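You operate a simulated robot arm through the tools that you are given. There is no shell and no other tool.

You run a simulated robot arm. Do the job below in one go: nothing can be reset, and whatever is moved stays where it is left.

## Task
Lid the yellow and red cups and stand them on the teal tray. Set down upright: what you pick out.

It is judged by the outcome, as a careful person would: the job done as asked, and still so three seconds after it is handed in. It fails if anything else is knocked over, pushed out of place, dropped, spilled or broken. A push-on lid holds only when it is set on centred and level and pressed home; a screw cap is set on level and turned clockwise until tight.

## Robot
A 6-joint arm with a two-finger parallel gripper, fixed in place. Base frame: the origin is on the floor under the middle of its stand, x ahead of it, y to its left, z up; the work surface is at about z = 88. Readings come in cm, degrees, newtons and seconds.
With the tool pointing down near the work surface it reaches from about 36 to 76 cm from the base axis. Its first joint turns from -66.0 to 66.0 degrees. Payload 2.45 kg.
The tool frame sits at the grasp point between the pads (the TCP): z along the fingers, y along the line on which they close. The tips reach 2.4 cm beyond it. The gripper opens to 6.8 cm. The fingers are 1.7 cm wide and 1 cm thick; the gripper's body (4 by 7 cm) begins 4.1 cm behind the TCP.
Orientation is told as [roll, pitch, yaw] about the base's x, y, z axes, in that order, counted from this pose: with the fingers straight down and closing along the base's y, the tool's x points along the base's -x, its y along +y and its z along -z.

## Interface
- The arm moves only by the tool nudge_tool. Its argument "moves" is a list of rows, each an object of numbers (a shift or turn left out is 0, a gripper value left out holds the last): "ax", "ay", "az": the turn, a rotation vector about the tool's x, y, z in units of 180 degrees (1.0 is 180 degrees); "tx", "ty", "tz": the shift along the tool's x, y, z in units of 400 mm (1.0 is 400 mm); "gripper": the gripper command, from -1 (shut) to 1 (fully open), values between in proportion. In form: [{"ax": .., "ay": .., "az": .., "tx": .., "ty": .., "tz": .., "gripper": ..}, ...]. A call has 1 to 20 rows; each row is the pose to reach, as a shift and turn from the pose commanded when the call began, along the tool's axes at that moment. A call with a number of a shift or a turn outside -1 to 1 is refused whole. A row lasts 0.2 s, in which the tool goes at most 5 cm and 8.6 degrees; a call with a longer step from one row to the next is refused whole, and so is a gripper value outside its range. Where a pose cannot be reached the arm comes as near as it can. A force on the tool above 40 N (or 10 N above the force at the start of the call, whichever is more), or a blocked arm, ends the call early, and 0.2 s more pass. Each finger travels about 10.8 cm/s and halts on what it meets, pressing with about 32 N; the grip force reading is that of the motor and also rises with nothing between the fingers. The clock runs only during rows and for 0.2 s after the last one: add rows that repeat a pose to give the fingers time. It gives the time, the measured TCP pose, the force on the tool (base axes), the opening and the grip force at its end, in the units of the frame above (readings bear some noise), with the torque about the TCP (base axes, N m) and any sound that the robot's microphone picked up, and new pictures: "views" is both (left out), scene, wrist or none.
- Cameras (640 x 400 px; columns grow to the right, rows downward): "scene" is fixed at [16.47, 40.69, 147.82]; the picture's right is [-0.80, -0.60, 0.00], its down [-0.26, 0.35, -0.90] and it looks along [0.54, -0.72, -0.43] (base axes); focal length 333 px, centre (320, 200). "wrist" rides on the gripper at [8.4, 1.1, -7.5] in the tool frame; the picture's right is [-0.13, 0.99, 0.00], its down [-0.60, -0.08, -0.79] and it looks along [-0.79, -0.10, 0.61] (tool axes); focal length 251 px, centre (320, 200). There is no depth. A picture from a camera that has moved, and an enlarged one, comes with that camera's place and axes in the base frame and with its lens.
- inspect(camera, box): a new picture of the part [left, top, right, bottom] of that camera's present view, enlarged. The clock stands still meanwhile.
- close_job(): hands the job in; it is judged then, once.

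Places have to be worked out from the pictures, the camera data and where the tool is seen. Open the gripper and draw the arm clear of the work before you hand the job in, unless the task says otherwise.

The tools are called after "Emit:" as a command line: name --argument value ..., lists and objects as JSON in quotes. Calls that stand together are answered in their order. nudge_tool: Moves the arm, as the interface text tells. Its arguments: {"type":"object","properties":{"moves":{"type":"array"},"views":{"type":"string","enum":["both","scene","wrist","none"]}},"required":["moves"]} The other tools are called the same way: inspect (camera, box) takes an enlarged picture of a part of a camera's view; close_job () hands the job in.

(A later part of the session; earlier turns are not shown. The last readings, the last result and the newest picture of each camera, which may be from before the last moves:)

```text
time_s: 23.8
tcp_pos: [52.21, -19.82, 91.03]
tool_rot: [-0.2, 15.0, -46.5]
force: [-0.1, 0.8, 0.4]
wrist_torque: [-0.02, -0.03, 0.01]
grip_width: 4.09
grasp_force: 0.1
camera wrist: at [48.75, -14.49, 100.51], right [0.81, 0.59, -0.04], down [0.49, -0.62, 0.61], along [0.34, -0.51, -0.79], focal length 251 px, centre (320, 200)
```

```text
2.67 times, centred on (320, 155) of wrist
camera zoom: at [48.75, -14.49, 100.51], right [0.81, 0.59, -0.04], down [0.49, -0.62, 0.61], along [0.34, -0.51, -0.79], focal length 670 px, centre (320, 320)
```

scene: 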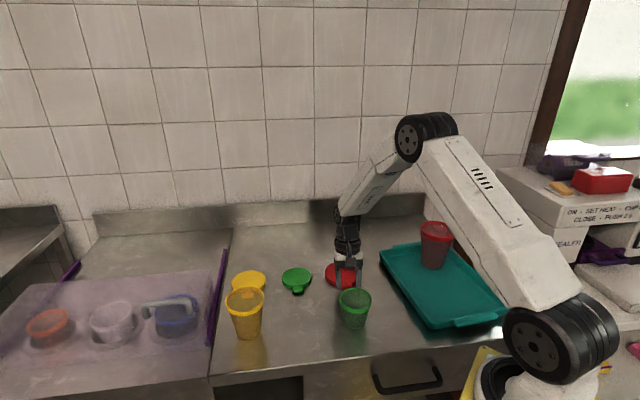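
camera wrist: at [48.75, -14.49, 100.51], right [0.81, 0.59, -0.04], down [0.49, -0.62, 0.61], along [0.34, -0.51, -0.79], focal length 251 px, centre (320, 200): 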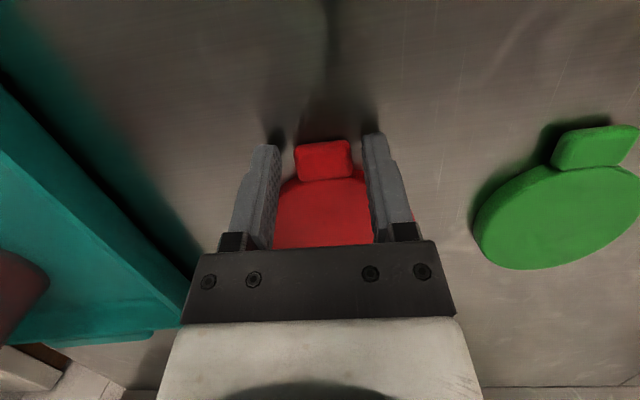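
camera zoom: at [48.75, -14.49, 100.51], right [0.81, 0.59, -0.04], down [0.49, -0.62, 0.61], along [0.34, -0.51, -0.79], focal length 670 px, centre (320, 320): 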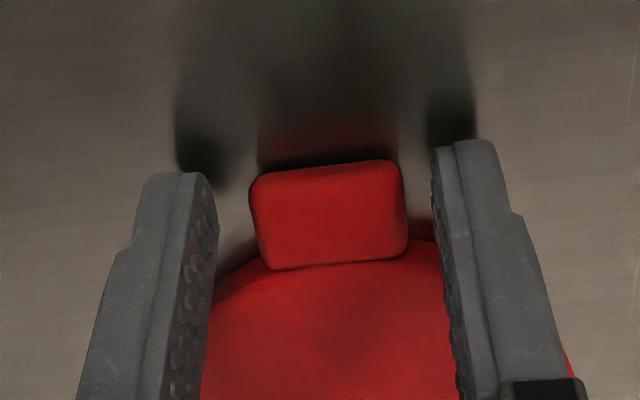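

Tool and tab are aligned with no contact yet. I'll close on the tab.

Emit:
nudge_tool --moves '[{"gripper": 0.0}, {"gripper": -0.15}, {"gripper": -0.4}, {"gripper": -1}, {"gripper": -1}]' --views "both"

Emit:
inspect --camera "wrist" --box '[220, 80, 420, 230]'

```text
time_s: 25.0
tcp_pos: [52.29, -19.75, 90.94]
tool_rot: [-0.2, 14.9, -46.5]
force: [0.7, 0.3, -0.2]
wrist_torque: [0.03, 0.0, -0.01]
grip_width: 2.84
grasp_force: 31.8
camera wrist: at [48.74, -14.49, 100.53], right [0.81, 0.59, -0.04], down [0.49, -0.62, 0.61], along [0.34, -0.51, -0.79], focal length 251 px, centre (320, 200)
```

scene: 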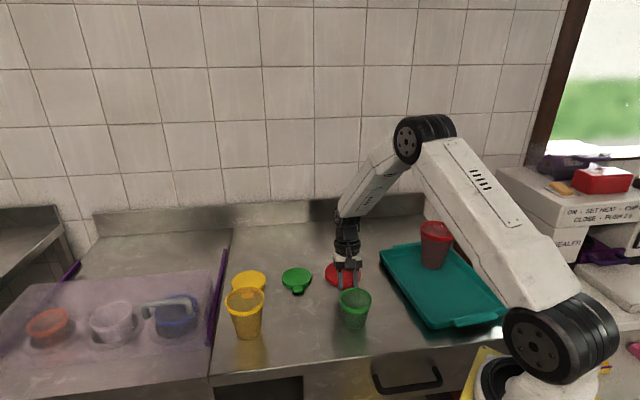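
wrist: 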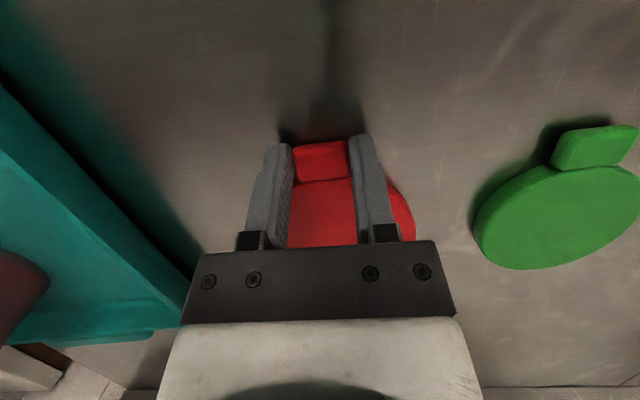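

```text
2.67 times, centred on (320, 155) of wrist
camera zoom: at [48.74, -14.49, 100.53], right [0.81, 0.59, -0.04], down [0.49, -0.62, 0.61], along [0.34, -0.51, -0.79], focal length 670 px, centre (320, 320)
```

zoom: 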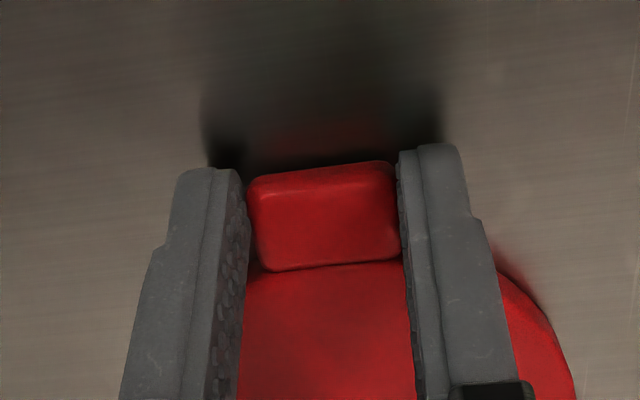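

It's gripping the tab (2.84 cm wide) at about 32 N. I'll lift 3 cm straight up and check that the lid stays level.

Emit:
nudge_tool --moves '[{"tx": 0.0032, "tz": -0.012, "gripper": -1}, {"tx": 0.0065, "tz": -0.0242, "gripper": -1}, {"tx": 0.013, "tz": -0.0483, "gripper": -1}, {"tx": 0.0194, "tz": -0.0725, "gripper": -1}, {"tx": 0.0194, "tz": -0.0725, "gripper": -1}]' --views "both"

Emit:
inspect --camera "scene" --box '[290, 210, 410, 340]'

Emit:
inspect --camera "wrist" --box '[220, 100, 440, 260]'

```text
time_s: 26.2
tcp_pos: [52.26, -19.82, 94.06]
tool_rot: [-0.2, 15.0, -46.5]
force: [0.7, 0.1, 0.5]
wrist_torque: [0.0, 0.01, -0.01]
grip_width: 2.84
grasp_force: 31.9
camera wrist: at [48.76, -14.5, 103.55], right [0.8, 0.59, -0.04], down [0.49, -0.62, 0.61], along [0.34, -0.51, -0.79], focal length 251 px, centre (320, 200)
```

scene: 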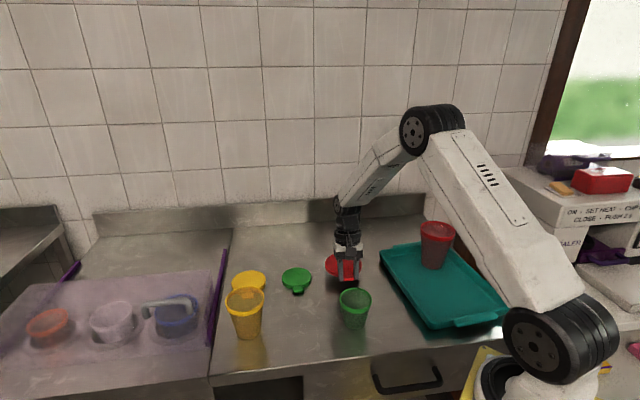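
wrist: 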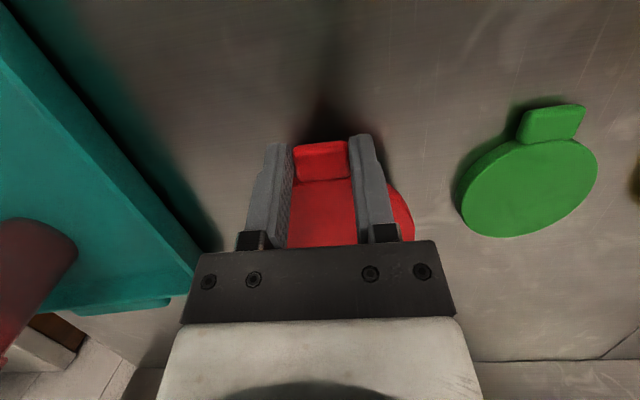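

```text
3.08 times, centred on (350, 275) of scene
camera zoom: at [16.47, 40.69, 147.82], right [-0.8, -0.6, 0.0], down [-0.26, 0.35, -0.9], along [0.54, -0.72, -0.43], focal length 1026 px, centre (228, -31)
```

zoom: 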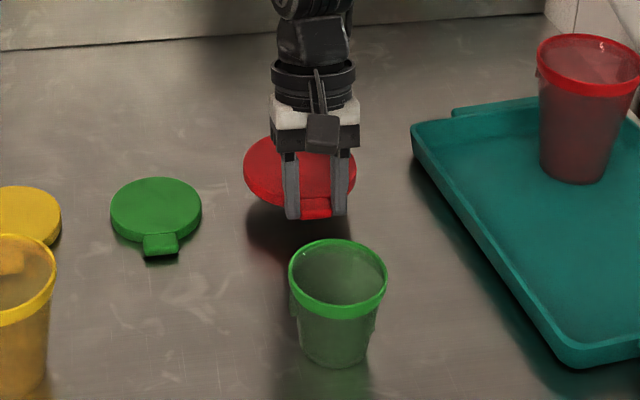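

```text
2.50 times, centred on (330, 180) of wrist
camera zoom: at [48.76, -14.5, 103.55], right [0.8, 0.59, -0.04], down [0.49, -0.62, 0.61], along [0.34, -0.51, -0.79], focal length 629 px, centre (295, 250)
```

zoom: 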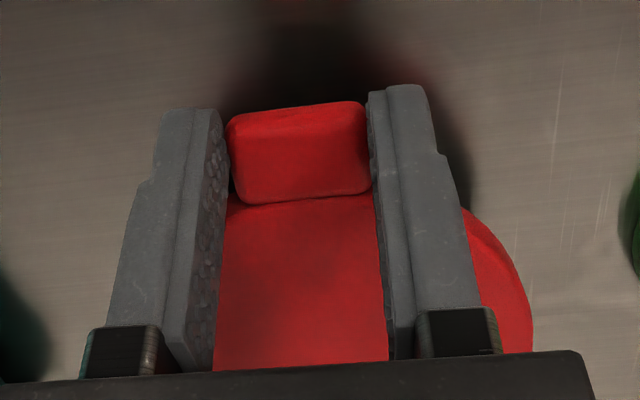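

The lid came up level and hasn't shifted in the grip. I'll raise it and carry it to above the red cup, keeping the same orientation.

Emit:
nudge_tool --moves '[{"tx": 0.0207, "tz": -0.0773, "gripper": -1}, {"tx": 0.0414, "tz": -0.1546, "gripper": -1}, {"tx": 0.0621, "tz": -0.2319, "gripper": -1}, {"tx": 0.0828, "tz": -0.3092, "gripper": -1}, {"tx": 0.1035, "tz": -0.3865, "gripper": -1}, {"tx": 0.0992, "ty": -0.066, "tz": -0.3877, "gripper": -1}, {"tx": 0.0949, "ty": -0.132, "tz": -0.3888, "gripper": -1}, {"tx": 0.0905, "ty": -0.198, "tz": -0.39, "gripper": -1}, {"tx": 0.0862, "ty": -0.264, "tz": -0.3911, "gripper": -1}, {"tx": 0.0819, "ty": -0.33, "tz": -0.3923, "gripper": -1}, {"tx": 0.0776, "ty": -0.396, "tz": -0.3935, "gripper": -1}, {"tx": 0.0733, "ty": -0.462, "tz": -0.3946, "gripper": -1}, {"tx": 0.0689, "ty": -0.528, "tz": -0.3958, "gripper": -1}, {"tx": 0.0646, "ty": -0.594, "tz": -0.3969, "gripper": -1}, {"tx": 0.0603, "ty": -0.66, "tz": -0.3981, "gripper": -1}, {"tx": 0.0603, "ty": -0.66, "tz": -0.3981, "gripper": -1}]' --views "both"

Emit:
inspect --camera "scene" --box '[370, 160, 500, 290]'

Emit:
inspect --camera "wrist" --box '[200, 80, 440, 260]'

```text
time_s: 29.6
tcp_pos: [34.33, -39.35, 110.12]
tool_rot: [-0.2, 15.1, -46.5]
force: [-0.2, -0.3, 1.0]
wrist_torque: [0.0, 0.0, -0.02]
grip_width: 2.82
grasp_force: 32.1
camera wrist: at [30.93, -33.99, 119.65], right [0.8, 0.59, -0.04], down [0.49, -0.62, 0.61], along [0.34, -0.51, -0.79], focal length 251 px, centre (320, 200)
```

scene: 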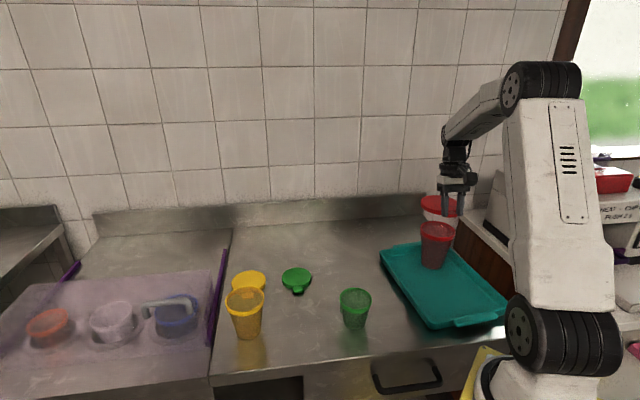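
wrist: 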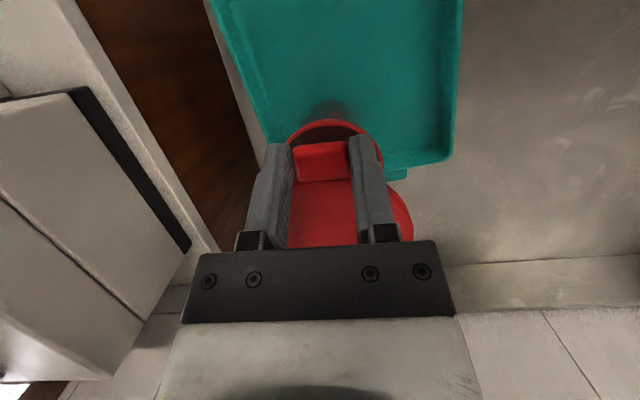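

```text
3.08 times, centred on (435, 225) of scene
camera zoom: at [16.47, 40.69, 147.82], right [-0.8, -0.6, 0.0], down [-0.26, 0.35, -0.9], along [0.54, -0.72, -0.43], focal length 1026 px, centre (-34, 123)
```

zoom: 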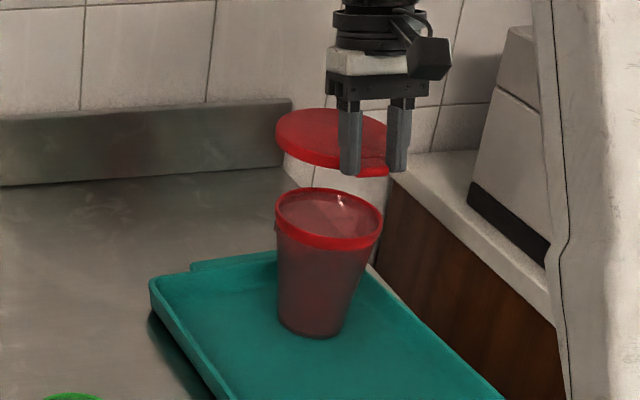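

```text
2.22 times, centred on (320, 170) of wrist
camera zoom: at [30.93, -33.99, 119.65], right [0.8, 0.59, -0.04], down [0.49, -0.62, 0.61], along [0.34, -0.51, -0.79], focal length 559 px, centre (320, 267)
```

zoom: 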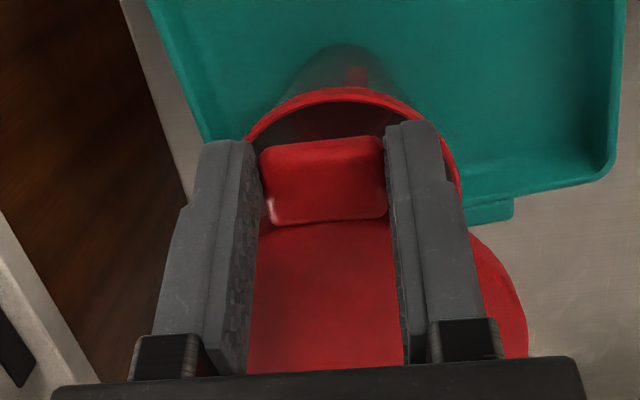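

I'll zoom in on the lid and cup together in the scene view, to check how far the centres are off.

Emit:
inspect --camera "scene" --box '[410, 180, 510, 280]'

Emit:
inspect --camera "scene" --box '[440, 180, 480, 230]'

```text
4.00 times, centred on (460, 230) of scene
camera zoom: at [16.47, 40.69, 147.82], right [-0.8, -0.6, 0.0], down [-0.26, 0.35, -0.9], along [0.54, -0.72, -0.43], focal length 1334 px, centre (-240, 80)
```

zoom: 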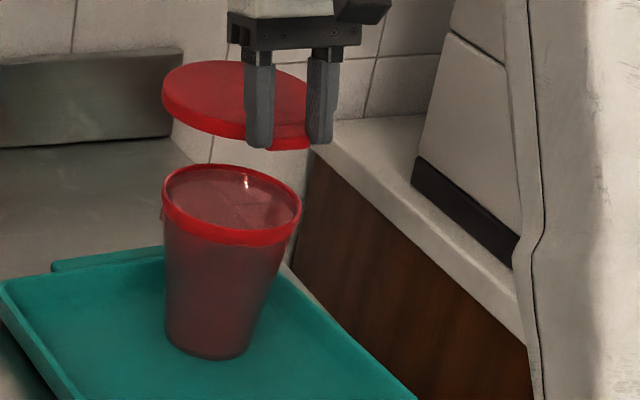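

```text
8.00 times, centred on (460, 205) of scene
camera zoom: at [16.47, 40.69, 147.82], right [-0.8, -0.6, 0.0], down [-0.26, 0.35, -0.9], along [0.54, -0.72, -0.43], focal length 2667 px, centre (-800, 160)
```

zoom: 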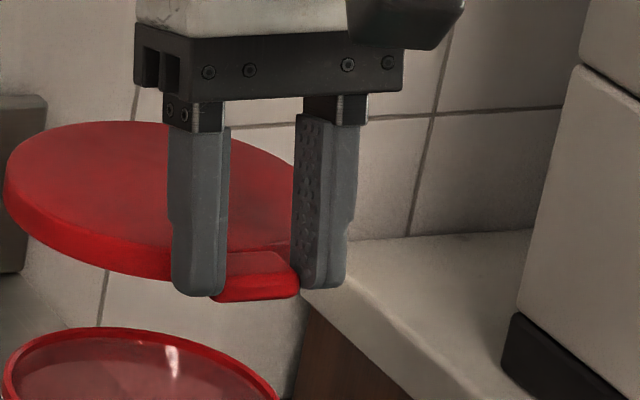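

In the wrist frame I get the lid centre about 5.3 cm ahead of the TCP and the cup centre about 5.15 cm ahead, both on the centreline to within 1 mm. I'll lower to just above the rim and compare the overhang on each side there.

Emit:
nudge_tool --moves '[{"tx": -0.008, "tz": 0.0286, "gripper": -1}, {"tx": -0.0155, "tz": 0.0572, "gripper": -1}, {"tx": -0.0225, "tz": 0.0859, "gripper": -1}, {"tx": -0.029, "tz": 0.1145, "gripper": -1}, {"tx": -0.0358, "tz": 0.1431, "gripper": -1}, {"tx": -0.0358, "tz": 0.1431, "gripper": -1}]' --views "both"

Emit:
inspect --camera "scene" --box '[410, 200, 480, 270]'

Emit:
inspect --camera "wrist" --box '[220, 90, 440, 260]'

```text
time_s: 31.0
tcp_pos: [34.13, -39.13, 104.2]
tool_rot: [-0.2, 14.9, -46.4]
force: [0.7, -0.8, 0.4]
wrist_torque: [0.03, -0.01, -0.01]
grip_width: 2.82
grasp_force: 31.7
camera wrist: at [30.74, -33.9, 113.76], right [0.81, 0.59, -0.04], down [0.49, -0.62, 0.61], along [0.34, -0.51, -0.79], focal length 251 px, centre (320, 200)
```

scene: 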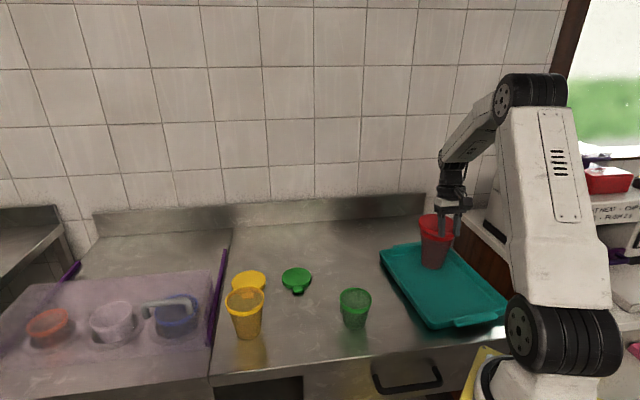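
wrist: 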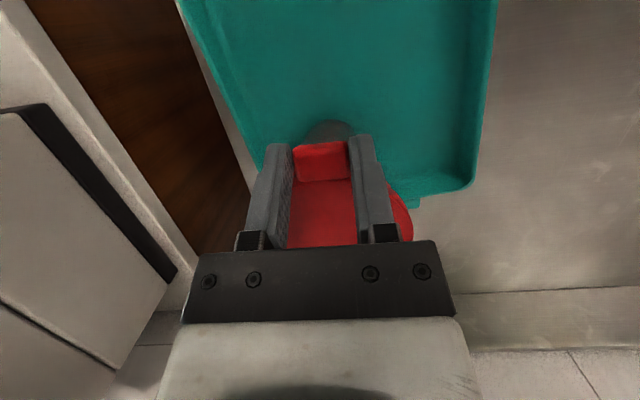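

```text
5.71 times, centred on (445, 235) of scene
camera zoom: at [16.47, 40.69, 147.82], right [-0.8, -0.6, 0.0], down [-0.26, 0.35, -0.9], along [0.54, -0.72, -0.43], focal length 1905 px, centre (-394, 0)
```

zoom: 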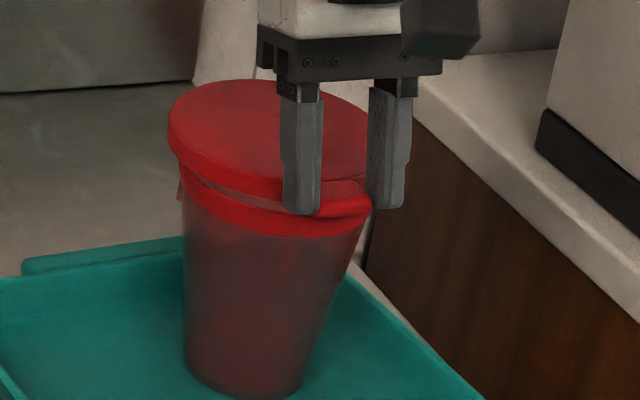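

```text
2.35 times, centred on (330, 175) of wrist
camera zoom: at [30.74, -33.9, 113.76], right [0.81, 0.59, -0.04], down [0.49, -0.62, 0.61], along [0.34, -0.51, -0.79], focal length 592 px, centre (296, 259)
```

zoom: 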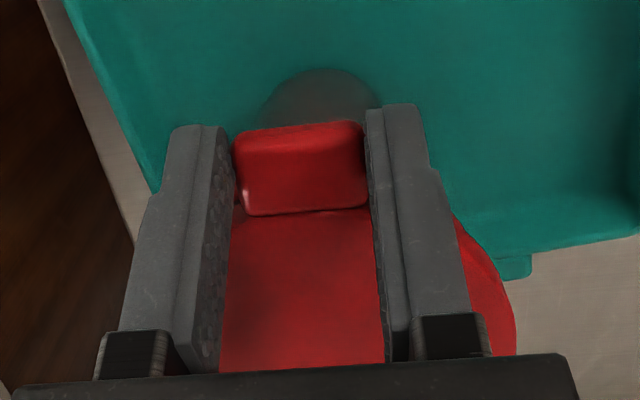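

I'll zoom in more on both edges of the lid and rim.

Emit:
inspect --camera "scene" --box '[424, 205, 464, 245]'

Emit:
inspect --camera "scene" --box '[450, 205, 490, 245]'

```text
10.00 times, centred on (444, 225) of scene
camera zoom: at [16.47, 40.69, 147.82], right [-0.8, -0.6, 0.0], down [-0.26, 0.35, -0.9], along [0.54, -0.72, -0.43], focal length 3334 px, centre (-920, -50)
```

zoom: 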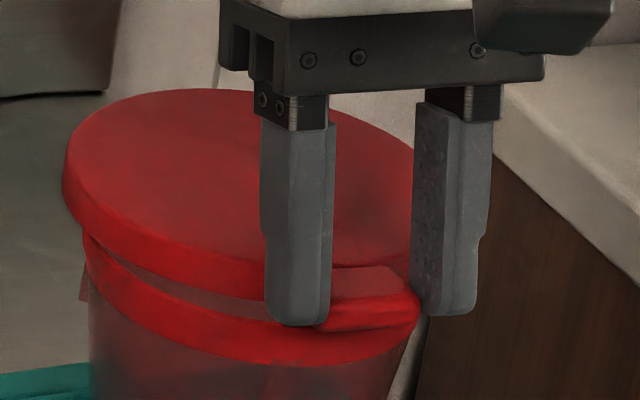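

```text
10.00 times, centred on (470, 225) of scene
camera zoom: at [16.47, 40.69, 147.82], right [-0.8, -0.6, 0.0], down [-0.26, 0.35, -0.9], along [0.54, -0.72, -0.43], focal length 3334 px, centre (-1180, -50)
```

zoom: 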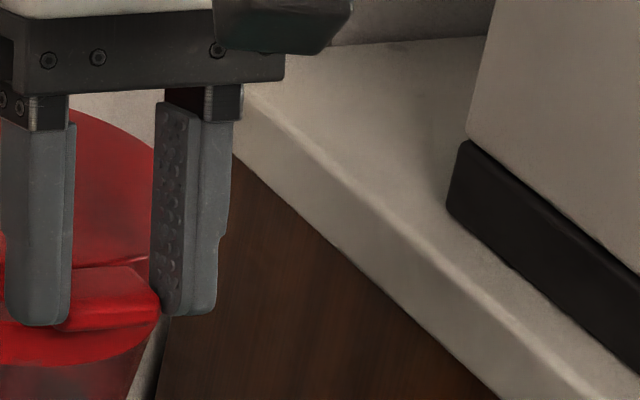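

In the scene view the lid sits about 3 mm too far to the image left. The wrist view says about 1 mm too far in. I'll split the difference with a small shift (1.5 mm back, 1.5 mm towards −y), lower 5 mm and read the force.

Emit:
nudge_tool --moves '[{"tx": 0.0036, "ty": -0.0038, "tz": 0.001, "gripper": -1}, {"tx": 0.002, "ty": -0.0038, "tz": 0.007, "gripper": -1}, {"tx": 0.0004, "ty": -0.0038, "tz": 0.0131, "gripper": -1}, {"tx": 0.0004, "ty": -0.0038, "tz": 0.0131, "gripper": -1}]' --views "scene"

Emit:
inspect --camera "scene" --box '[419, 205, 469, 255]'

```text
time_s: 32.0
tcp_pos: [34.0, -39.16, 103.61]
tool_rot: [-0.2, 14.9, -46.6]
force: [-0.4, 0.0, -0.3]
wrist_torque: [0.02, 0.0, 0.02]
grip_width: 2.82
grasp_force: 31.8
```

scene: 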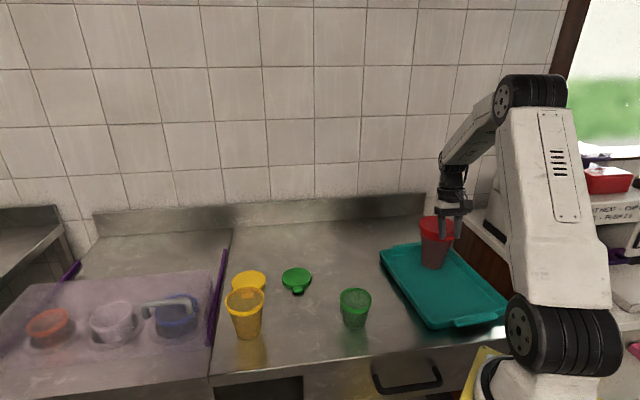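

```text
8.00 times, centred on (444, 230) of scene
camera zoom: at [16.47, 40.69, 147.82], right [-0.8, -0.6, 0.0], down [-0.26, 0.35, -0.9], along [0.54, -0.72, -0.43], focal length 2667 px, centre (-672, -40)
```

zoom: 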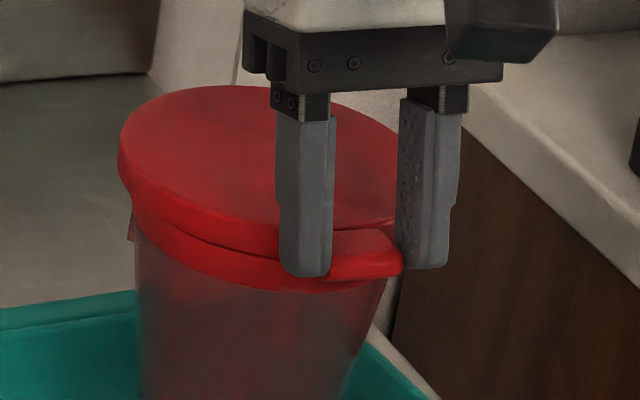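

Emit:
inspect --camera "scene" --box '[428, 215, 448, 240]'

Emit:
inspect --camera "scene" --box '[452, 215, 477, 245]'

Emit:
inspect --camera "wrist" --box '[220, 90, 440, 260]'

```text
16.00 times, centred on (438, 228) of scene
camera zoom: at [16.47, 40.69, 147.82], right [-0.8, -0.6, 0.0], down [-0.26, 0.35, -0.9], along [0.54, -0.72, -0.43], focal length 5335 px, centre (-1568, -240)
```

zoom: 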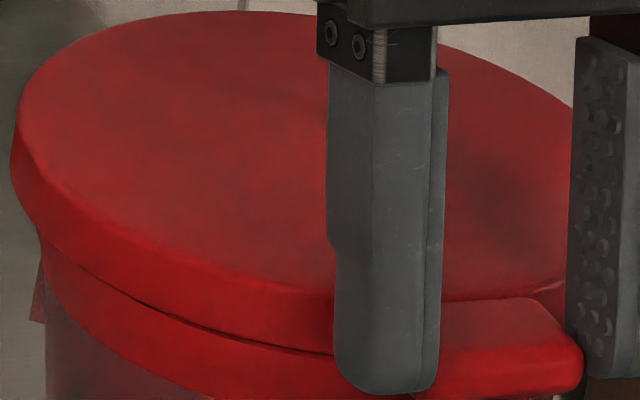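

```text
13.33 times, centred on (464, 230) of scene
camera zoom: at [16.47, 40.69, 147.82], right [-0.8, -0.6, 0.0], down [-0.26, 0.35, -0.9], along [0.54, -0.72, -0.43], focal length 4446 px, centre (-1607, -200)
```

zoom: 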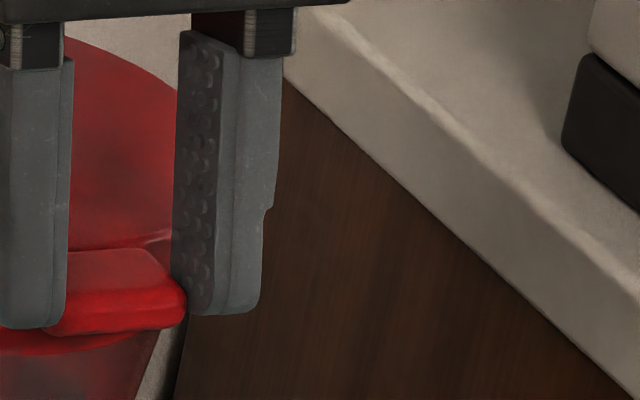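

```text
2.35 times, centred on (330, 175) of wrist
camera zoom: at [30.54, -33.88, 113.21], right [0.81, 0.59, -0.04], down [0.49, -0.62, 0.61], along [0.34, -0.51, -0.79], focal length 592 px, centre (296, 259)
```

zoom: 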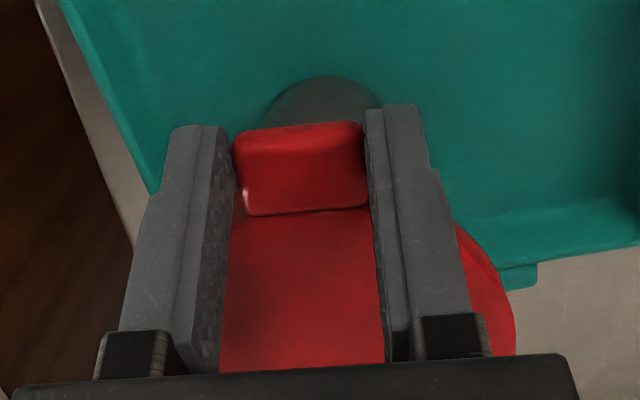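

Once I allow for the band's hidden edge, the lid is centred on the rim to within about 1.5 mm. I'll lower it in small steps and watch the force.

Emit:
nudge_tool --moves '[{"tx": -0.001, "tz": 0.0036, "gripper": -1}, {"tx": -0.0019, "tz": 0.0072, "gripper": -1}, {"tx": -0.0019, "tz": 0.0072, "gripper": -1}]' --views "none"

Emit:
nudge_tool --moves '[{"tx": -0.001, "tz": 0.0036, "gripper": -1}, {"tx": -0.0019, "tz": 0.0072, "gripper": -1}, {"tx": -0.0019, "tz": 0.0072, "gripper": -1}]' --views "scene"

```text
time_s: 32.8
tcp_pos: [33.93, -39.13, 103.5]
tool_rot: [-0.1, 14.9, -46.4]
force: [-1.7, 0.7, 8.2]
wrist_torque: [-0.04, -0.06, -0.02]
grip_width: 2.8
grasp_force: 31.7
```

```text
time_s: 33.6
tcp_pos: [34.07, -39.21, 103.27]
tool_rot: [-0.4, 14.7, -46.6]
force: [-5.2, 4.9, 32.1]
wrist_torque: [-0.16, -0.14, -0.02]
grip_width: 2.86
grasp_force: 31.5
```

scene: 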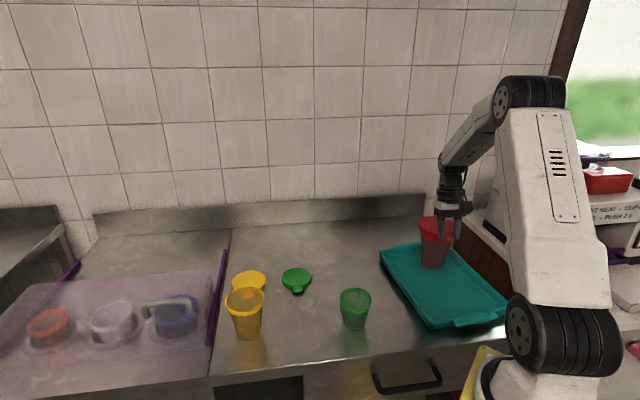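

The rim touched at TCP z≈103.5, and it's now carrying 32 N near the tab side. I'll ease off so the lid just rests there, and look.

Emit:
nudge_tool --moves '[{"tx": 0.001, "tz": -0.0036, "gripper": -1}, {"tx": 0.0021, "tz": -0.008, "gripper": -1}, {"tx": 0.0021, "tz": -0.008, "gripper": -1}]' --views "both"

Emit:
inspect --camera "scene" --box '[424, 205, 464, 245]'

Emit:
inspect --camera "wrist" --box '[220, 90, 440, 260]'

```text
time_s: 34.4
tcp_pos: [34.1, -39.26, 103.37]
tool_rot: [-0.2, 14.9, -46.5]
force: [-1.6, -0.1, 8.2]
wrist_torque: [-0.12, 0.02, -0.05]
grip_width: 2.83
grasp_force: 32.0
camera wrist: at [30.64, -33.89, 112.9], right [0.8, 0.59, -0.04], down [0.49, -0.63, 0.61], along [0.34, -0.51, -0.79], focal length 251 px, centre (320, 200)
```

scene: 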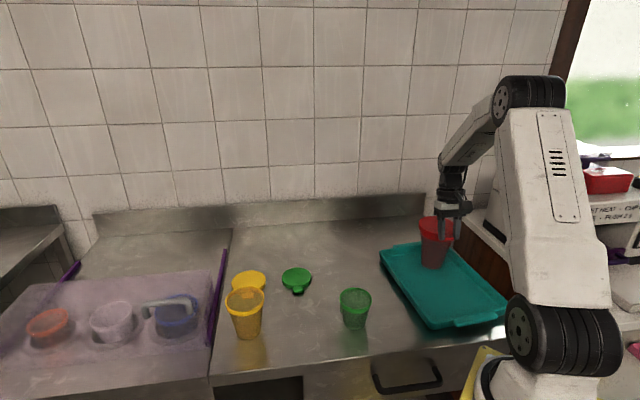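
wrist: 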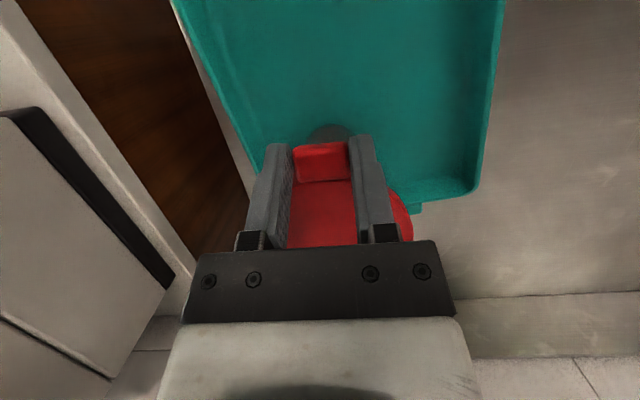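

```text
10.00 times, centred on (444, 225) of scene
camera zoom: at [16.46, 40.7, 147.82], right [-0.8, -0.6, 0.0], down [-0.26, 0.35, -0.9], along [0.54, -0.72, -0.43], focal length 3334 px, centre (-920, -50)
```

zoom: 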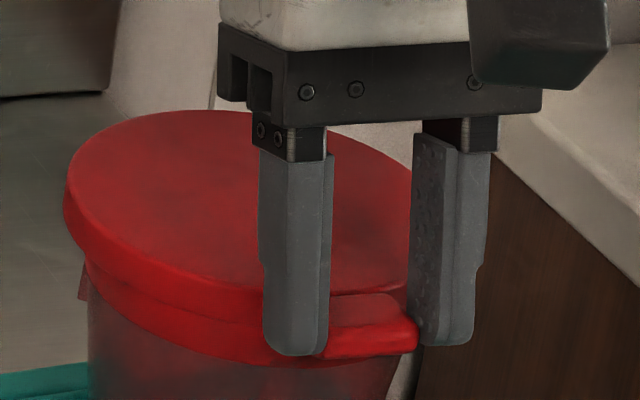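

```text
2.35 times, centred on (330, 175) of wrist
camera zoom: at [30.64, -33.89, 112.9], right [0.8, 0.59, -0.04], down [0.49, -0.63, 0.61], along [0.34, -0.51, -0.79], focal length 592 px, centre (296, 259)
```

zoom: 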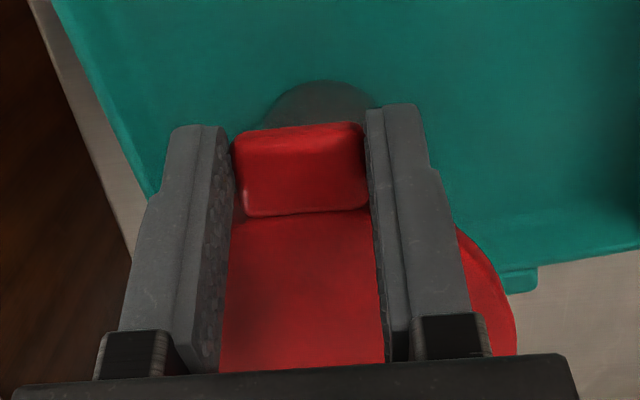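

The lid sits evenly on the rim and looks level. I'll take off the last few newtons and let go of the tab gently.

Emit:
nudge_tool --moves '[{"tx": 0.0005, "tz": -0.002, "gripper": -1}, {"tx": 0.0005, "tz": -0.002, "gripper": -0.15}, {"tx": 0.0005, "tz": -0.002, "gripper": -0.05}, {"tx": 0.0005, "tz": -0.002, "gripper": 0.1}, {"tx": 0.0005, "tz": -0.002, "gripper": 0.2}, {"tx": 0.0005, "tz": -0.002, "gripper": 0.2}]' --views "both"

Emit:
inspect --camera "scene" --box '[424, 205, 464, 245]'

Emit:
inspect --camera "wrist" --box '[220, 90, 440, 260]'

```text
time_s: 35.8
tcp_pos: [34.09, -39.07, 103.43]
tool_rot: [-0.2, 15.0, -46.5]
force: [-0.3, 0.2, 1.4]
wrist_torque: [-0.01, 0.01, 0.01]
grip_width: 4.09
grasp_force: 0.2
camera wrist: at [30.64, -33.9, 113.05], right [0.81, 0.59, -0.04], down [0.49, -0.62, 0.61], along [0.34, -0.51, -0.79], focal length 251 px, centre (320, 200)
```

scene: 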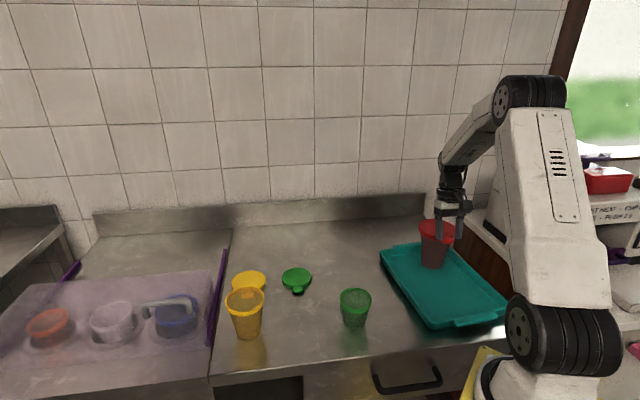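
wrist: 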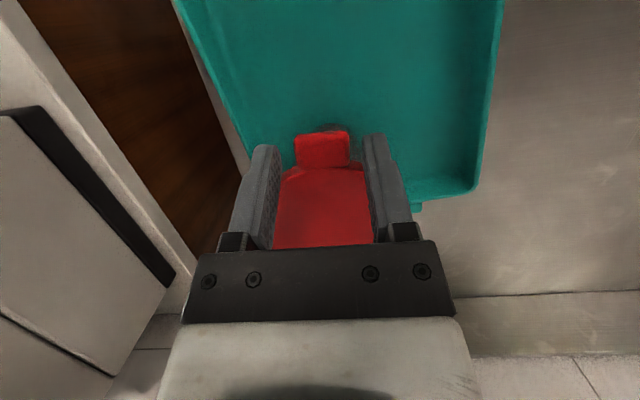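

```text
10.00 times, centred on (444, 225) of scene
camera zoom: at [16.47, 40.69, 147.82], right [-0.8, -0.6, 0.0], down [-0.26, 0.35, -0.9], along [0.54, -0.72, -0.43], focal length 3334 px, centre (-920, -50)
```

zoom: 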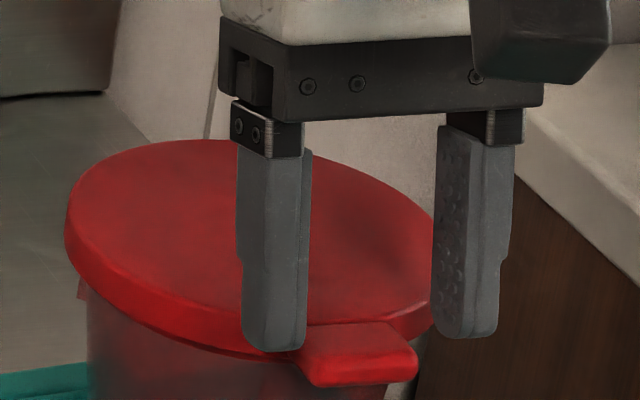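

```text
2.35 times, centred on (330, 175) of wrist
camera zoom: at [30.64, -33.9, 113.05], right [0.81, 0.59, -0.04], down [0.49, -0.62, 0.61], along [0.34, -0.51, -0.79], focal length 592 px, centre (296, 259)
```

zoom: 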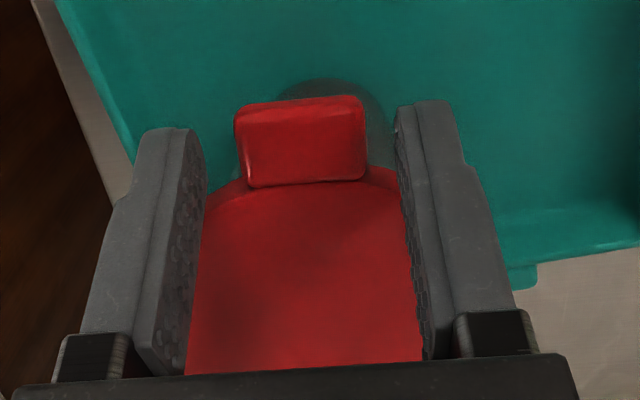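

When I released it, the lid dropped about 8 mm over the rim. It now sits level and covers the band. I'll rise, straighten the tool, close the fingers and move over the middle of the lid to press it home.

Emit:
nudge_tool --moves '[{"tx": 0.0108, "tz": -0.0403, "gripper": 0.2}, {"tx": 0.0216, "tz": -0.0805, "gripper": 0.2}, {"tx": 0.0324, "tz": -0.1208, "gripper": 0.2}, {"tx": 0.0324, "tz": -0.1208, "ay": -0.0417, "gripper": -0.5}, {"tx": -0.018, "ty": 0.001, "tz": -0.134, "ay": -0.0833, "gripper": -1}, {"tx": -0.06, "ty": 0.002, "tz": -0.145, "ay": -0.0833, "gripper": -1}, {"tx": -0.105, "ty": 0.0028, "tz": -0.1576, "ay": -0.0833, "gripper": -1}, {"tx": -0.105, "ty": 0.0028, "tz": -0.1576, "ay": -0.0833, "gripper": -1}]' --views "both"

Emit:
inspect --camera "scene" --box '[414, 195, 474, 255]'

Emit:
inspect --camera "wrist" --box '[220, 60, 440, 220]'

```text
time_s: 37.6
tcp_pos: [38.23, -43.21, 108.49]
tool_rot: [-0.2, -0.1, -46.5]
force: [0.0, -0.1, 0.2]
wrist_torque: [0.0, 0.02, 0.03]
grip_width: 0.0
grasp_force: 23.4
camera wrist: at [33.2, -36.25, 116.18], right [0.81, 0.59, 0.0], down [0.36, -0.49, 0.79], along [0.47, -0.64, -0.61], focal length 251 px, centre (320, 200)
```

scene: 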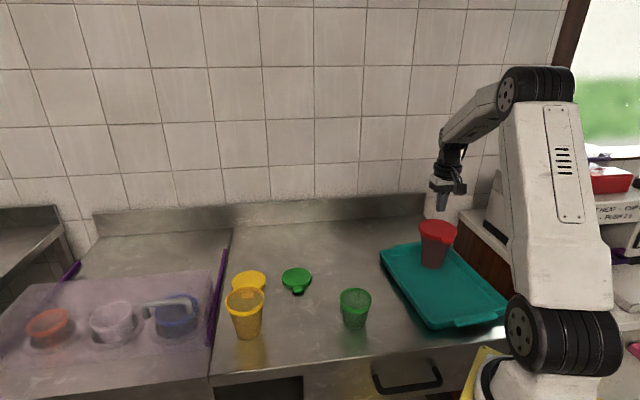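
wrist: 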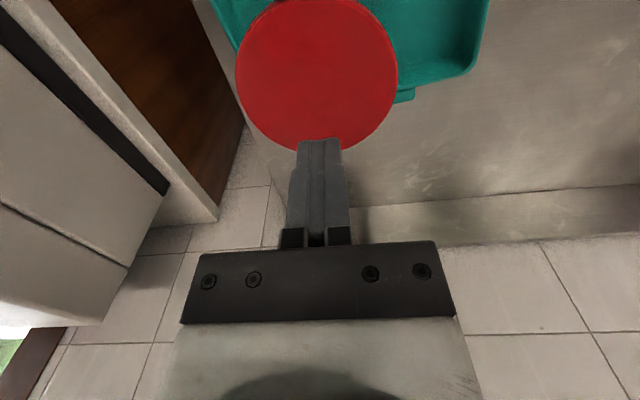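

```text
6.67 times, centred on (444, 225) of scene
camera zoom: at [16.47, 40.69, 147.82], right [-0.8, -0.6, 0.0], down [-0.26, 0.35, -0.9], along [0.54, -0.72, -0.43], focal length 2223 px, centre (-507, 33)
```

zoom: 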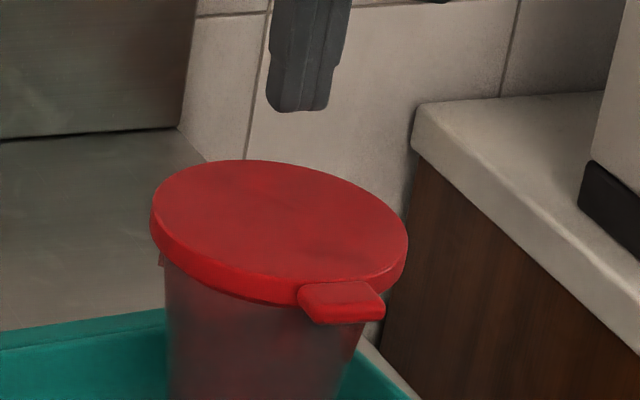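

```text
2.50 times, centred on (330, 140) of wrist
camera zoom: at [33.2, -36.25, 116.18], right [0.81, 0.59, 0.0], down [0.36, -0.49, 0.79], along [0.47, -0.64, -0.61], focal length 629 px, centre (295, 350)
```

zoom: 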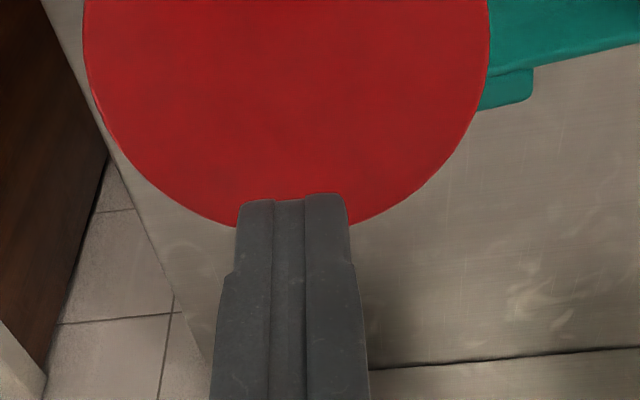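

The lid looks level and the closed fingers are over its middle, at (38.2,-43.1). I'll bring them down towards the lid.

Emit:
nudge_tool --moves '[{"tz": 0.035, "gripper": -1}, {"tz": 0.07, "gripper": -1}, {"tz": 0.1, "gripper": -1}, {"tz": 0.1125, "gripper": -1}, {"tz": 0.1125, "gripper": -1}]' --views "none"

Emit:
nudge_tool --moves '[{"tz": 0.004, "gripper": -1}, {"tz": 0.008, "gripper": -1}, {"tz": 0.012, "gripper": -1}, {"tz": 0.015, "gripper": -1}]' --views "none"

```text
time_s: 38.8
tcp_pos: [38.11, -43.13, 104.01]
tool_rot: [-0.2, 0.1, -46.5]
force: [-0.4, -0.7, 0.1]
wrist_torque: [-0.01, -0.01, -0.01]
grip_width: 0.0
grasp_force: 23.7
```

```text
time_s: 39.8
tcp_pos: [38.13, -43.17, 103.48]
tool_rot: [-0.2, 0.0, -46.5]
force: [-0.1, -0.1, -0.1]
wrist_torque: [-0.03, -0.01, -0.03]
grip_width: 0.01
grasp_force: 23.2
```

No contact yet at 103.48, so I'll keep going down in small steps until I feel the lid.

Emit:
nudge_tool --moves '[{"tz": 0.003, "gripper": -1}, {"tz": 0.006, "gripper": -1}, {"tz": 0.009, "gripper": -1}]' --views "none"

Emit:
nudge_tool --moves '[{"tz": 0.0025, "gripper": -1}, {"tz": 0.005, "gripper": -1}]' --views "none"

```text
time_s: 40.6
tcp_pos: [38.19, -43.39, 103.34]
tool_rot: [-0.4, -0.4, -46.5]
force: [-2.4, 4.4, 27.7]
wrist_torque: [0.11, 0.1, 0.02]
grip_width: 0.02
grasp_force: 23.7
heard: snap
```

```text
time_s: 41.2
tcp_pos: [38.15, -43.44, 103.31]
tool_rot: [-0.2, -0.7, -46.5]
force: [-1.4, 2.5, 10.1]
wrist_torque: [0.09, 0.08, -0.01]
grip_width: 0.0
grasp_force: 23.6
stopped in row 2: the force on the tool passed its limit at 41 N (the readings are from after the stop); the commanded pose is now the measured one
```

I heard a snap, so the red lid is home. I'll raise the tool and check.

Emit:
nudge_tool --moves '[{"tz": -0.01, "gripper": -1}, {"tz": -0.05, "gripper": -1}, {"tz": -0.12, "gripper": -1}, {"tz": -0.2, "gripper": -1}, {"tz": -0.2, "gripper": -0.5}]' --views "both"

Emit:
inspect --camera "scene" --box '[380, 190, 510, 320]'

Emit:
inspect --camera "scene" --box '[414, 205, 474, 275]'

```text
time_s: 42.4
tcp_pos: [38.25, -43.42, 111.12]
tool_rot: [-0.3, -0.5, -46.6]
force: [0.2, 0.4, 0.4]
wrist_torque: [0.03, 0.0, -0.02]
grip_width: 1.71
grasp_force: 0.1
camera wrist: at [33.24, -36.44, 118.76], right [0.81, 0.59, 0.0], down [0.36, -0.48, 0.8], along [0.47, -0.65, -0.6], focal length 251 px, centre (320, 200)
```

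scene: 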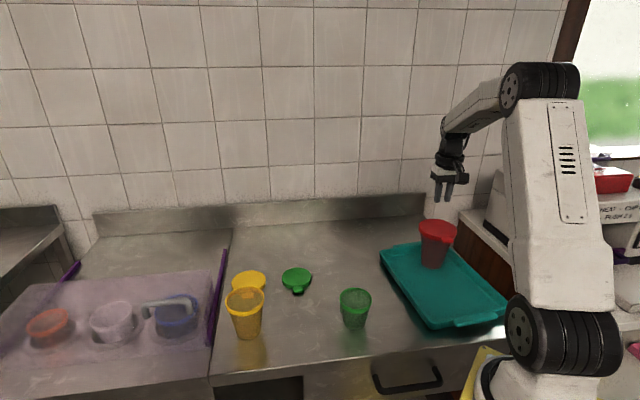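
wrist: 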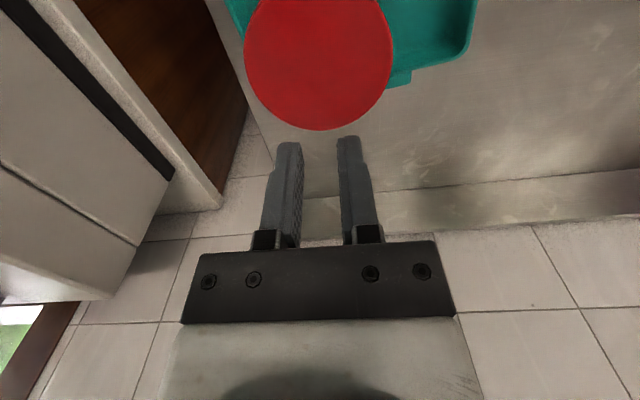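

```text
3.08 times, centred on (445, 255) of scene
camera zoom: at [16.47, 40.69, 147.82], right [-0.8, -0.6, 0.0], down [-0.26, 0.35, -0.9], along [0.54, -0.72, -0.43], focal length 1026 px, centre (-65, 31)
```

zoom: 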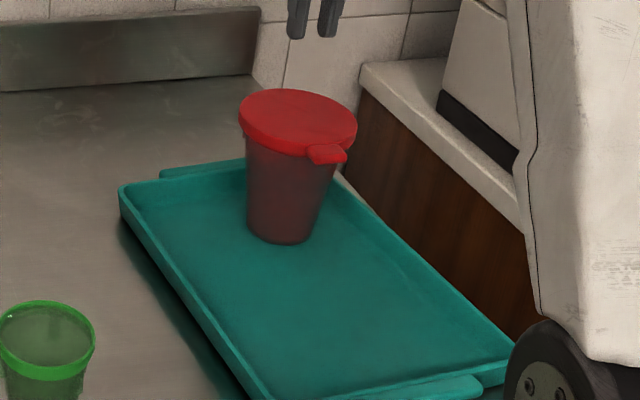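

```text
5.71 times, centred on (444, 240) of scene
camera zoom: at [16.47, 40.69, 147.82], right [-0.8, -0.6, 0.0], down [-0.26, 0.35, -0.9], along [0.54, -0.72, -0.43], focal length 1905 px, centre (-389, -29)
```

zoom: 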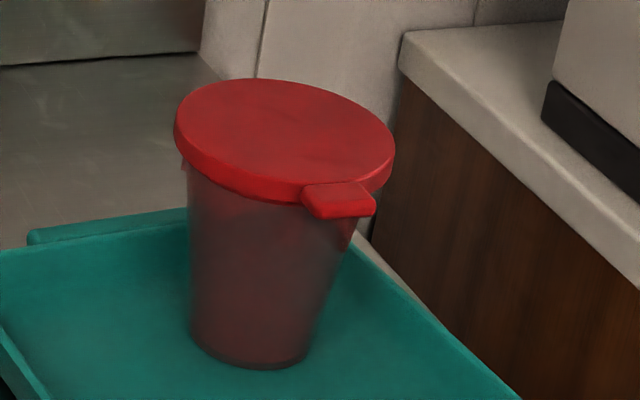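

The red cup is lidded and upright on the tray. Next is the yellow cup, so I'll swing back over the table towards it at a safe height.

Emit:
nudge_tool --moves '[{"tx": 0.0236, "ty": 0.0815, "tz": -0.025, "az": -0.0162, "gripper": 0}, {"tx": 0.0473, "ty": 0.163, "tz": -0.025, "az": -0.0324, "gripper": 0.2}, {"tx": 0.0709, "ty": 0.2445, "tz": -0.025, "az": -0.0485, "gripper": 0.4}, {"tx": 0.0945, "ty": 0.326, "tz": -0.025, "az": -0.0647, "gripper": 0.4}, {"tx": 0.1181, "ty": 0.4075, "tz": -0.025, "az": -0.0809, "gripper": 0.4}, {"tx": 0.1418, "ty": 0.489, "tz": -0.025, "az": -0.0971, "gripper": 0.4}, {"tx": 0.1654, "ty": 0.5705, "tz": -0.025, "az": -0.1132, "gripper": 0.4}, {"tx": 0.189, "ty": 0.652, "tz": -0.025, "az": -0.1294, "gripper": 0.4}, {"tx": 0.189, "ty": 0.652, "tz": -0.025, "az": -0.1294, "gripper": 0.4}]' --views "none"

```text
time_s: 44.4
tcp_pos: [52.08, -19.73, 112.12]
tool_rot: [-0.4, -0.3, -23.2]
force: [-0.2, -0.7, 0.7]
wrist_torque: [0.03, 0.03, 0.0]
grip_width: 4.76
grasp_force: 0.0
```

I'll continue to a hover near the −y side of the yellow cup, tilting the tool to match its wall slope.

Emit:
nudge_tool --moves '[{"tx": -0.0062, "ty": 0.0714, "tz": 0.0238, "ax": -0.0059, "ay": 0.0012, "az": -0.0161, "gripper": 0.4}, {"tx": -0.0123, "ty": 0.1428, "tz": 0.0476, "ax": -0.0119, "ay": 0.0024, "az": -0.0321, "gripper": 0.4}, {"tx": -0.0185, "ty": 0.2141, "tz": 0.0714, "ax": -0.0178, "ay": 0.0036, "az": -0.0482, "gripper": 0.4}, {"tx": -0.0247, "ty": 0.2855, "tz": 0.0953, "ax": -0.0237, "ay": 0.0049, "az": -0.0643, "gripper": 0.4}, {"tx": -0.0308, "ty": 0.3569, "tz": 0.1191, "ax": -0.0296, "ay": 0.0061, "az": -0.0803, "gripper": 0.4}, {"tx": -0.037, "ty": 0.4283, "tz": 0.1429, "ax": -0.0356, "ay": 0.0073, "az": -0.0964, "gripper": 0.4}, {"tx": -0.0431, "ty": 0.4996, "tz": 0.1667, "ax": -0.0415, "ay": 0.0085, "az": -0.1124, "gripper": 0.4}, {"tx": -0.0493, "ty": 0.571, "tz": 0.1905, "ax": -0.0474, "ay": 0.0097, "az": -0.1285, "gripper": 0.4}, {"tx": -0.0493, "ty": 0.571, "tz": 0.1905, "ax": -0.0474, "ay": 0.0097, "az": -0.1285, "gripper": 0.4}]' --views "both"

Emit:
inspect --camera "wrist" --box '[240, 0, 480, 170]'

Emit:
inspect --camera "scene" --box '[200, 220, 340, 350]'

```text
time_s: 46.4
tcp_pos: [62.65, 0.28, 104.08]
tool_rot: [8.2, -0.3, 0.0]
force: [0.1, 0.0, 0.1]
wrist_torque: [-0.02, -0.03, -0.01]
grip_width: 4.74
grasp_force: 0.1
camera wrist: at [54.3, 0.41, 111.92], right [0.13, 0.98, 0.14], down [0.6, -0.19, 0.78], along [0.79, -0.01, -0.62], focal length 251 px, centre (320, 200)
```

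scene: 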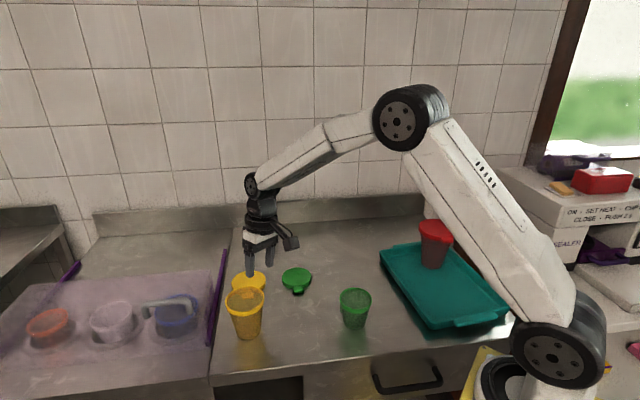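
wrist: 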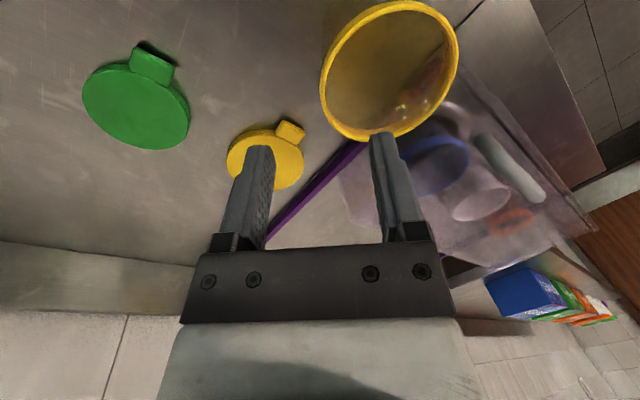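

```text
2.35 times, centred on (360, 85) of wrist
camera zoom: at [54.3, 0.41, 111.92], right [0.13, 0.98, 0.14], down [0.6, -0.19, 0.78], along [0.79, -0.01, -0.62], focal length 592 px, centre (226, 471)
```

zoom: 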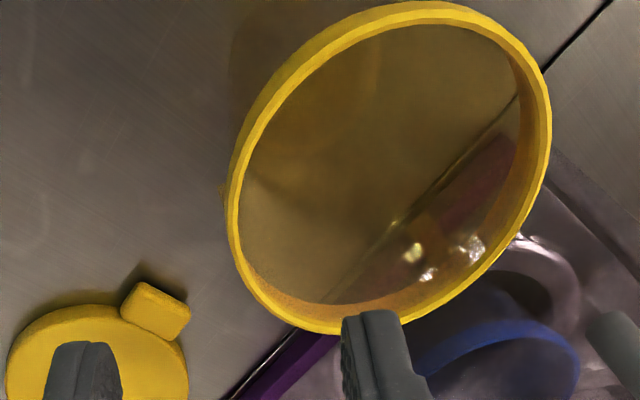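

```text
3.08 times, centred on (270, 285) of scene
camera zoom: at [16.47, 40.69, 147.82], right [-0.8, -0.6, 0.0], down [-0.26, 0.35, -0.9], along [0.54, -0.72, -0.43], focal length 1026 px, centre (474, -62)
```

zoom: 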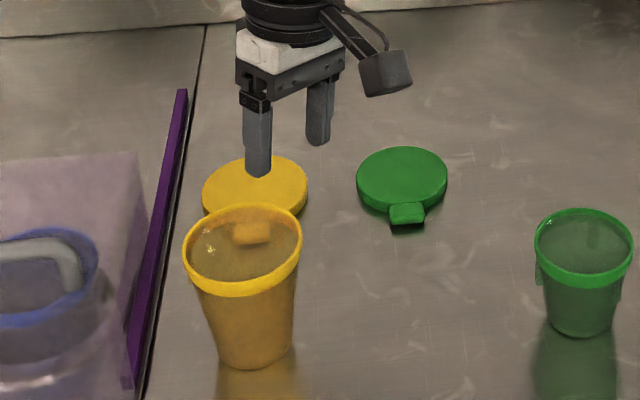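

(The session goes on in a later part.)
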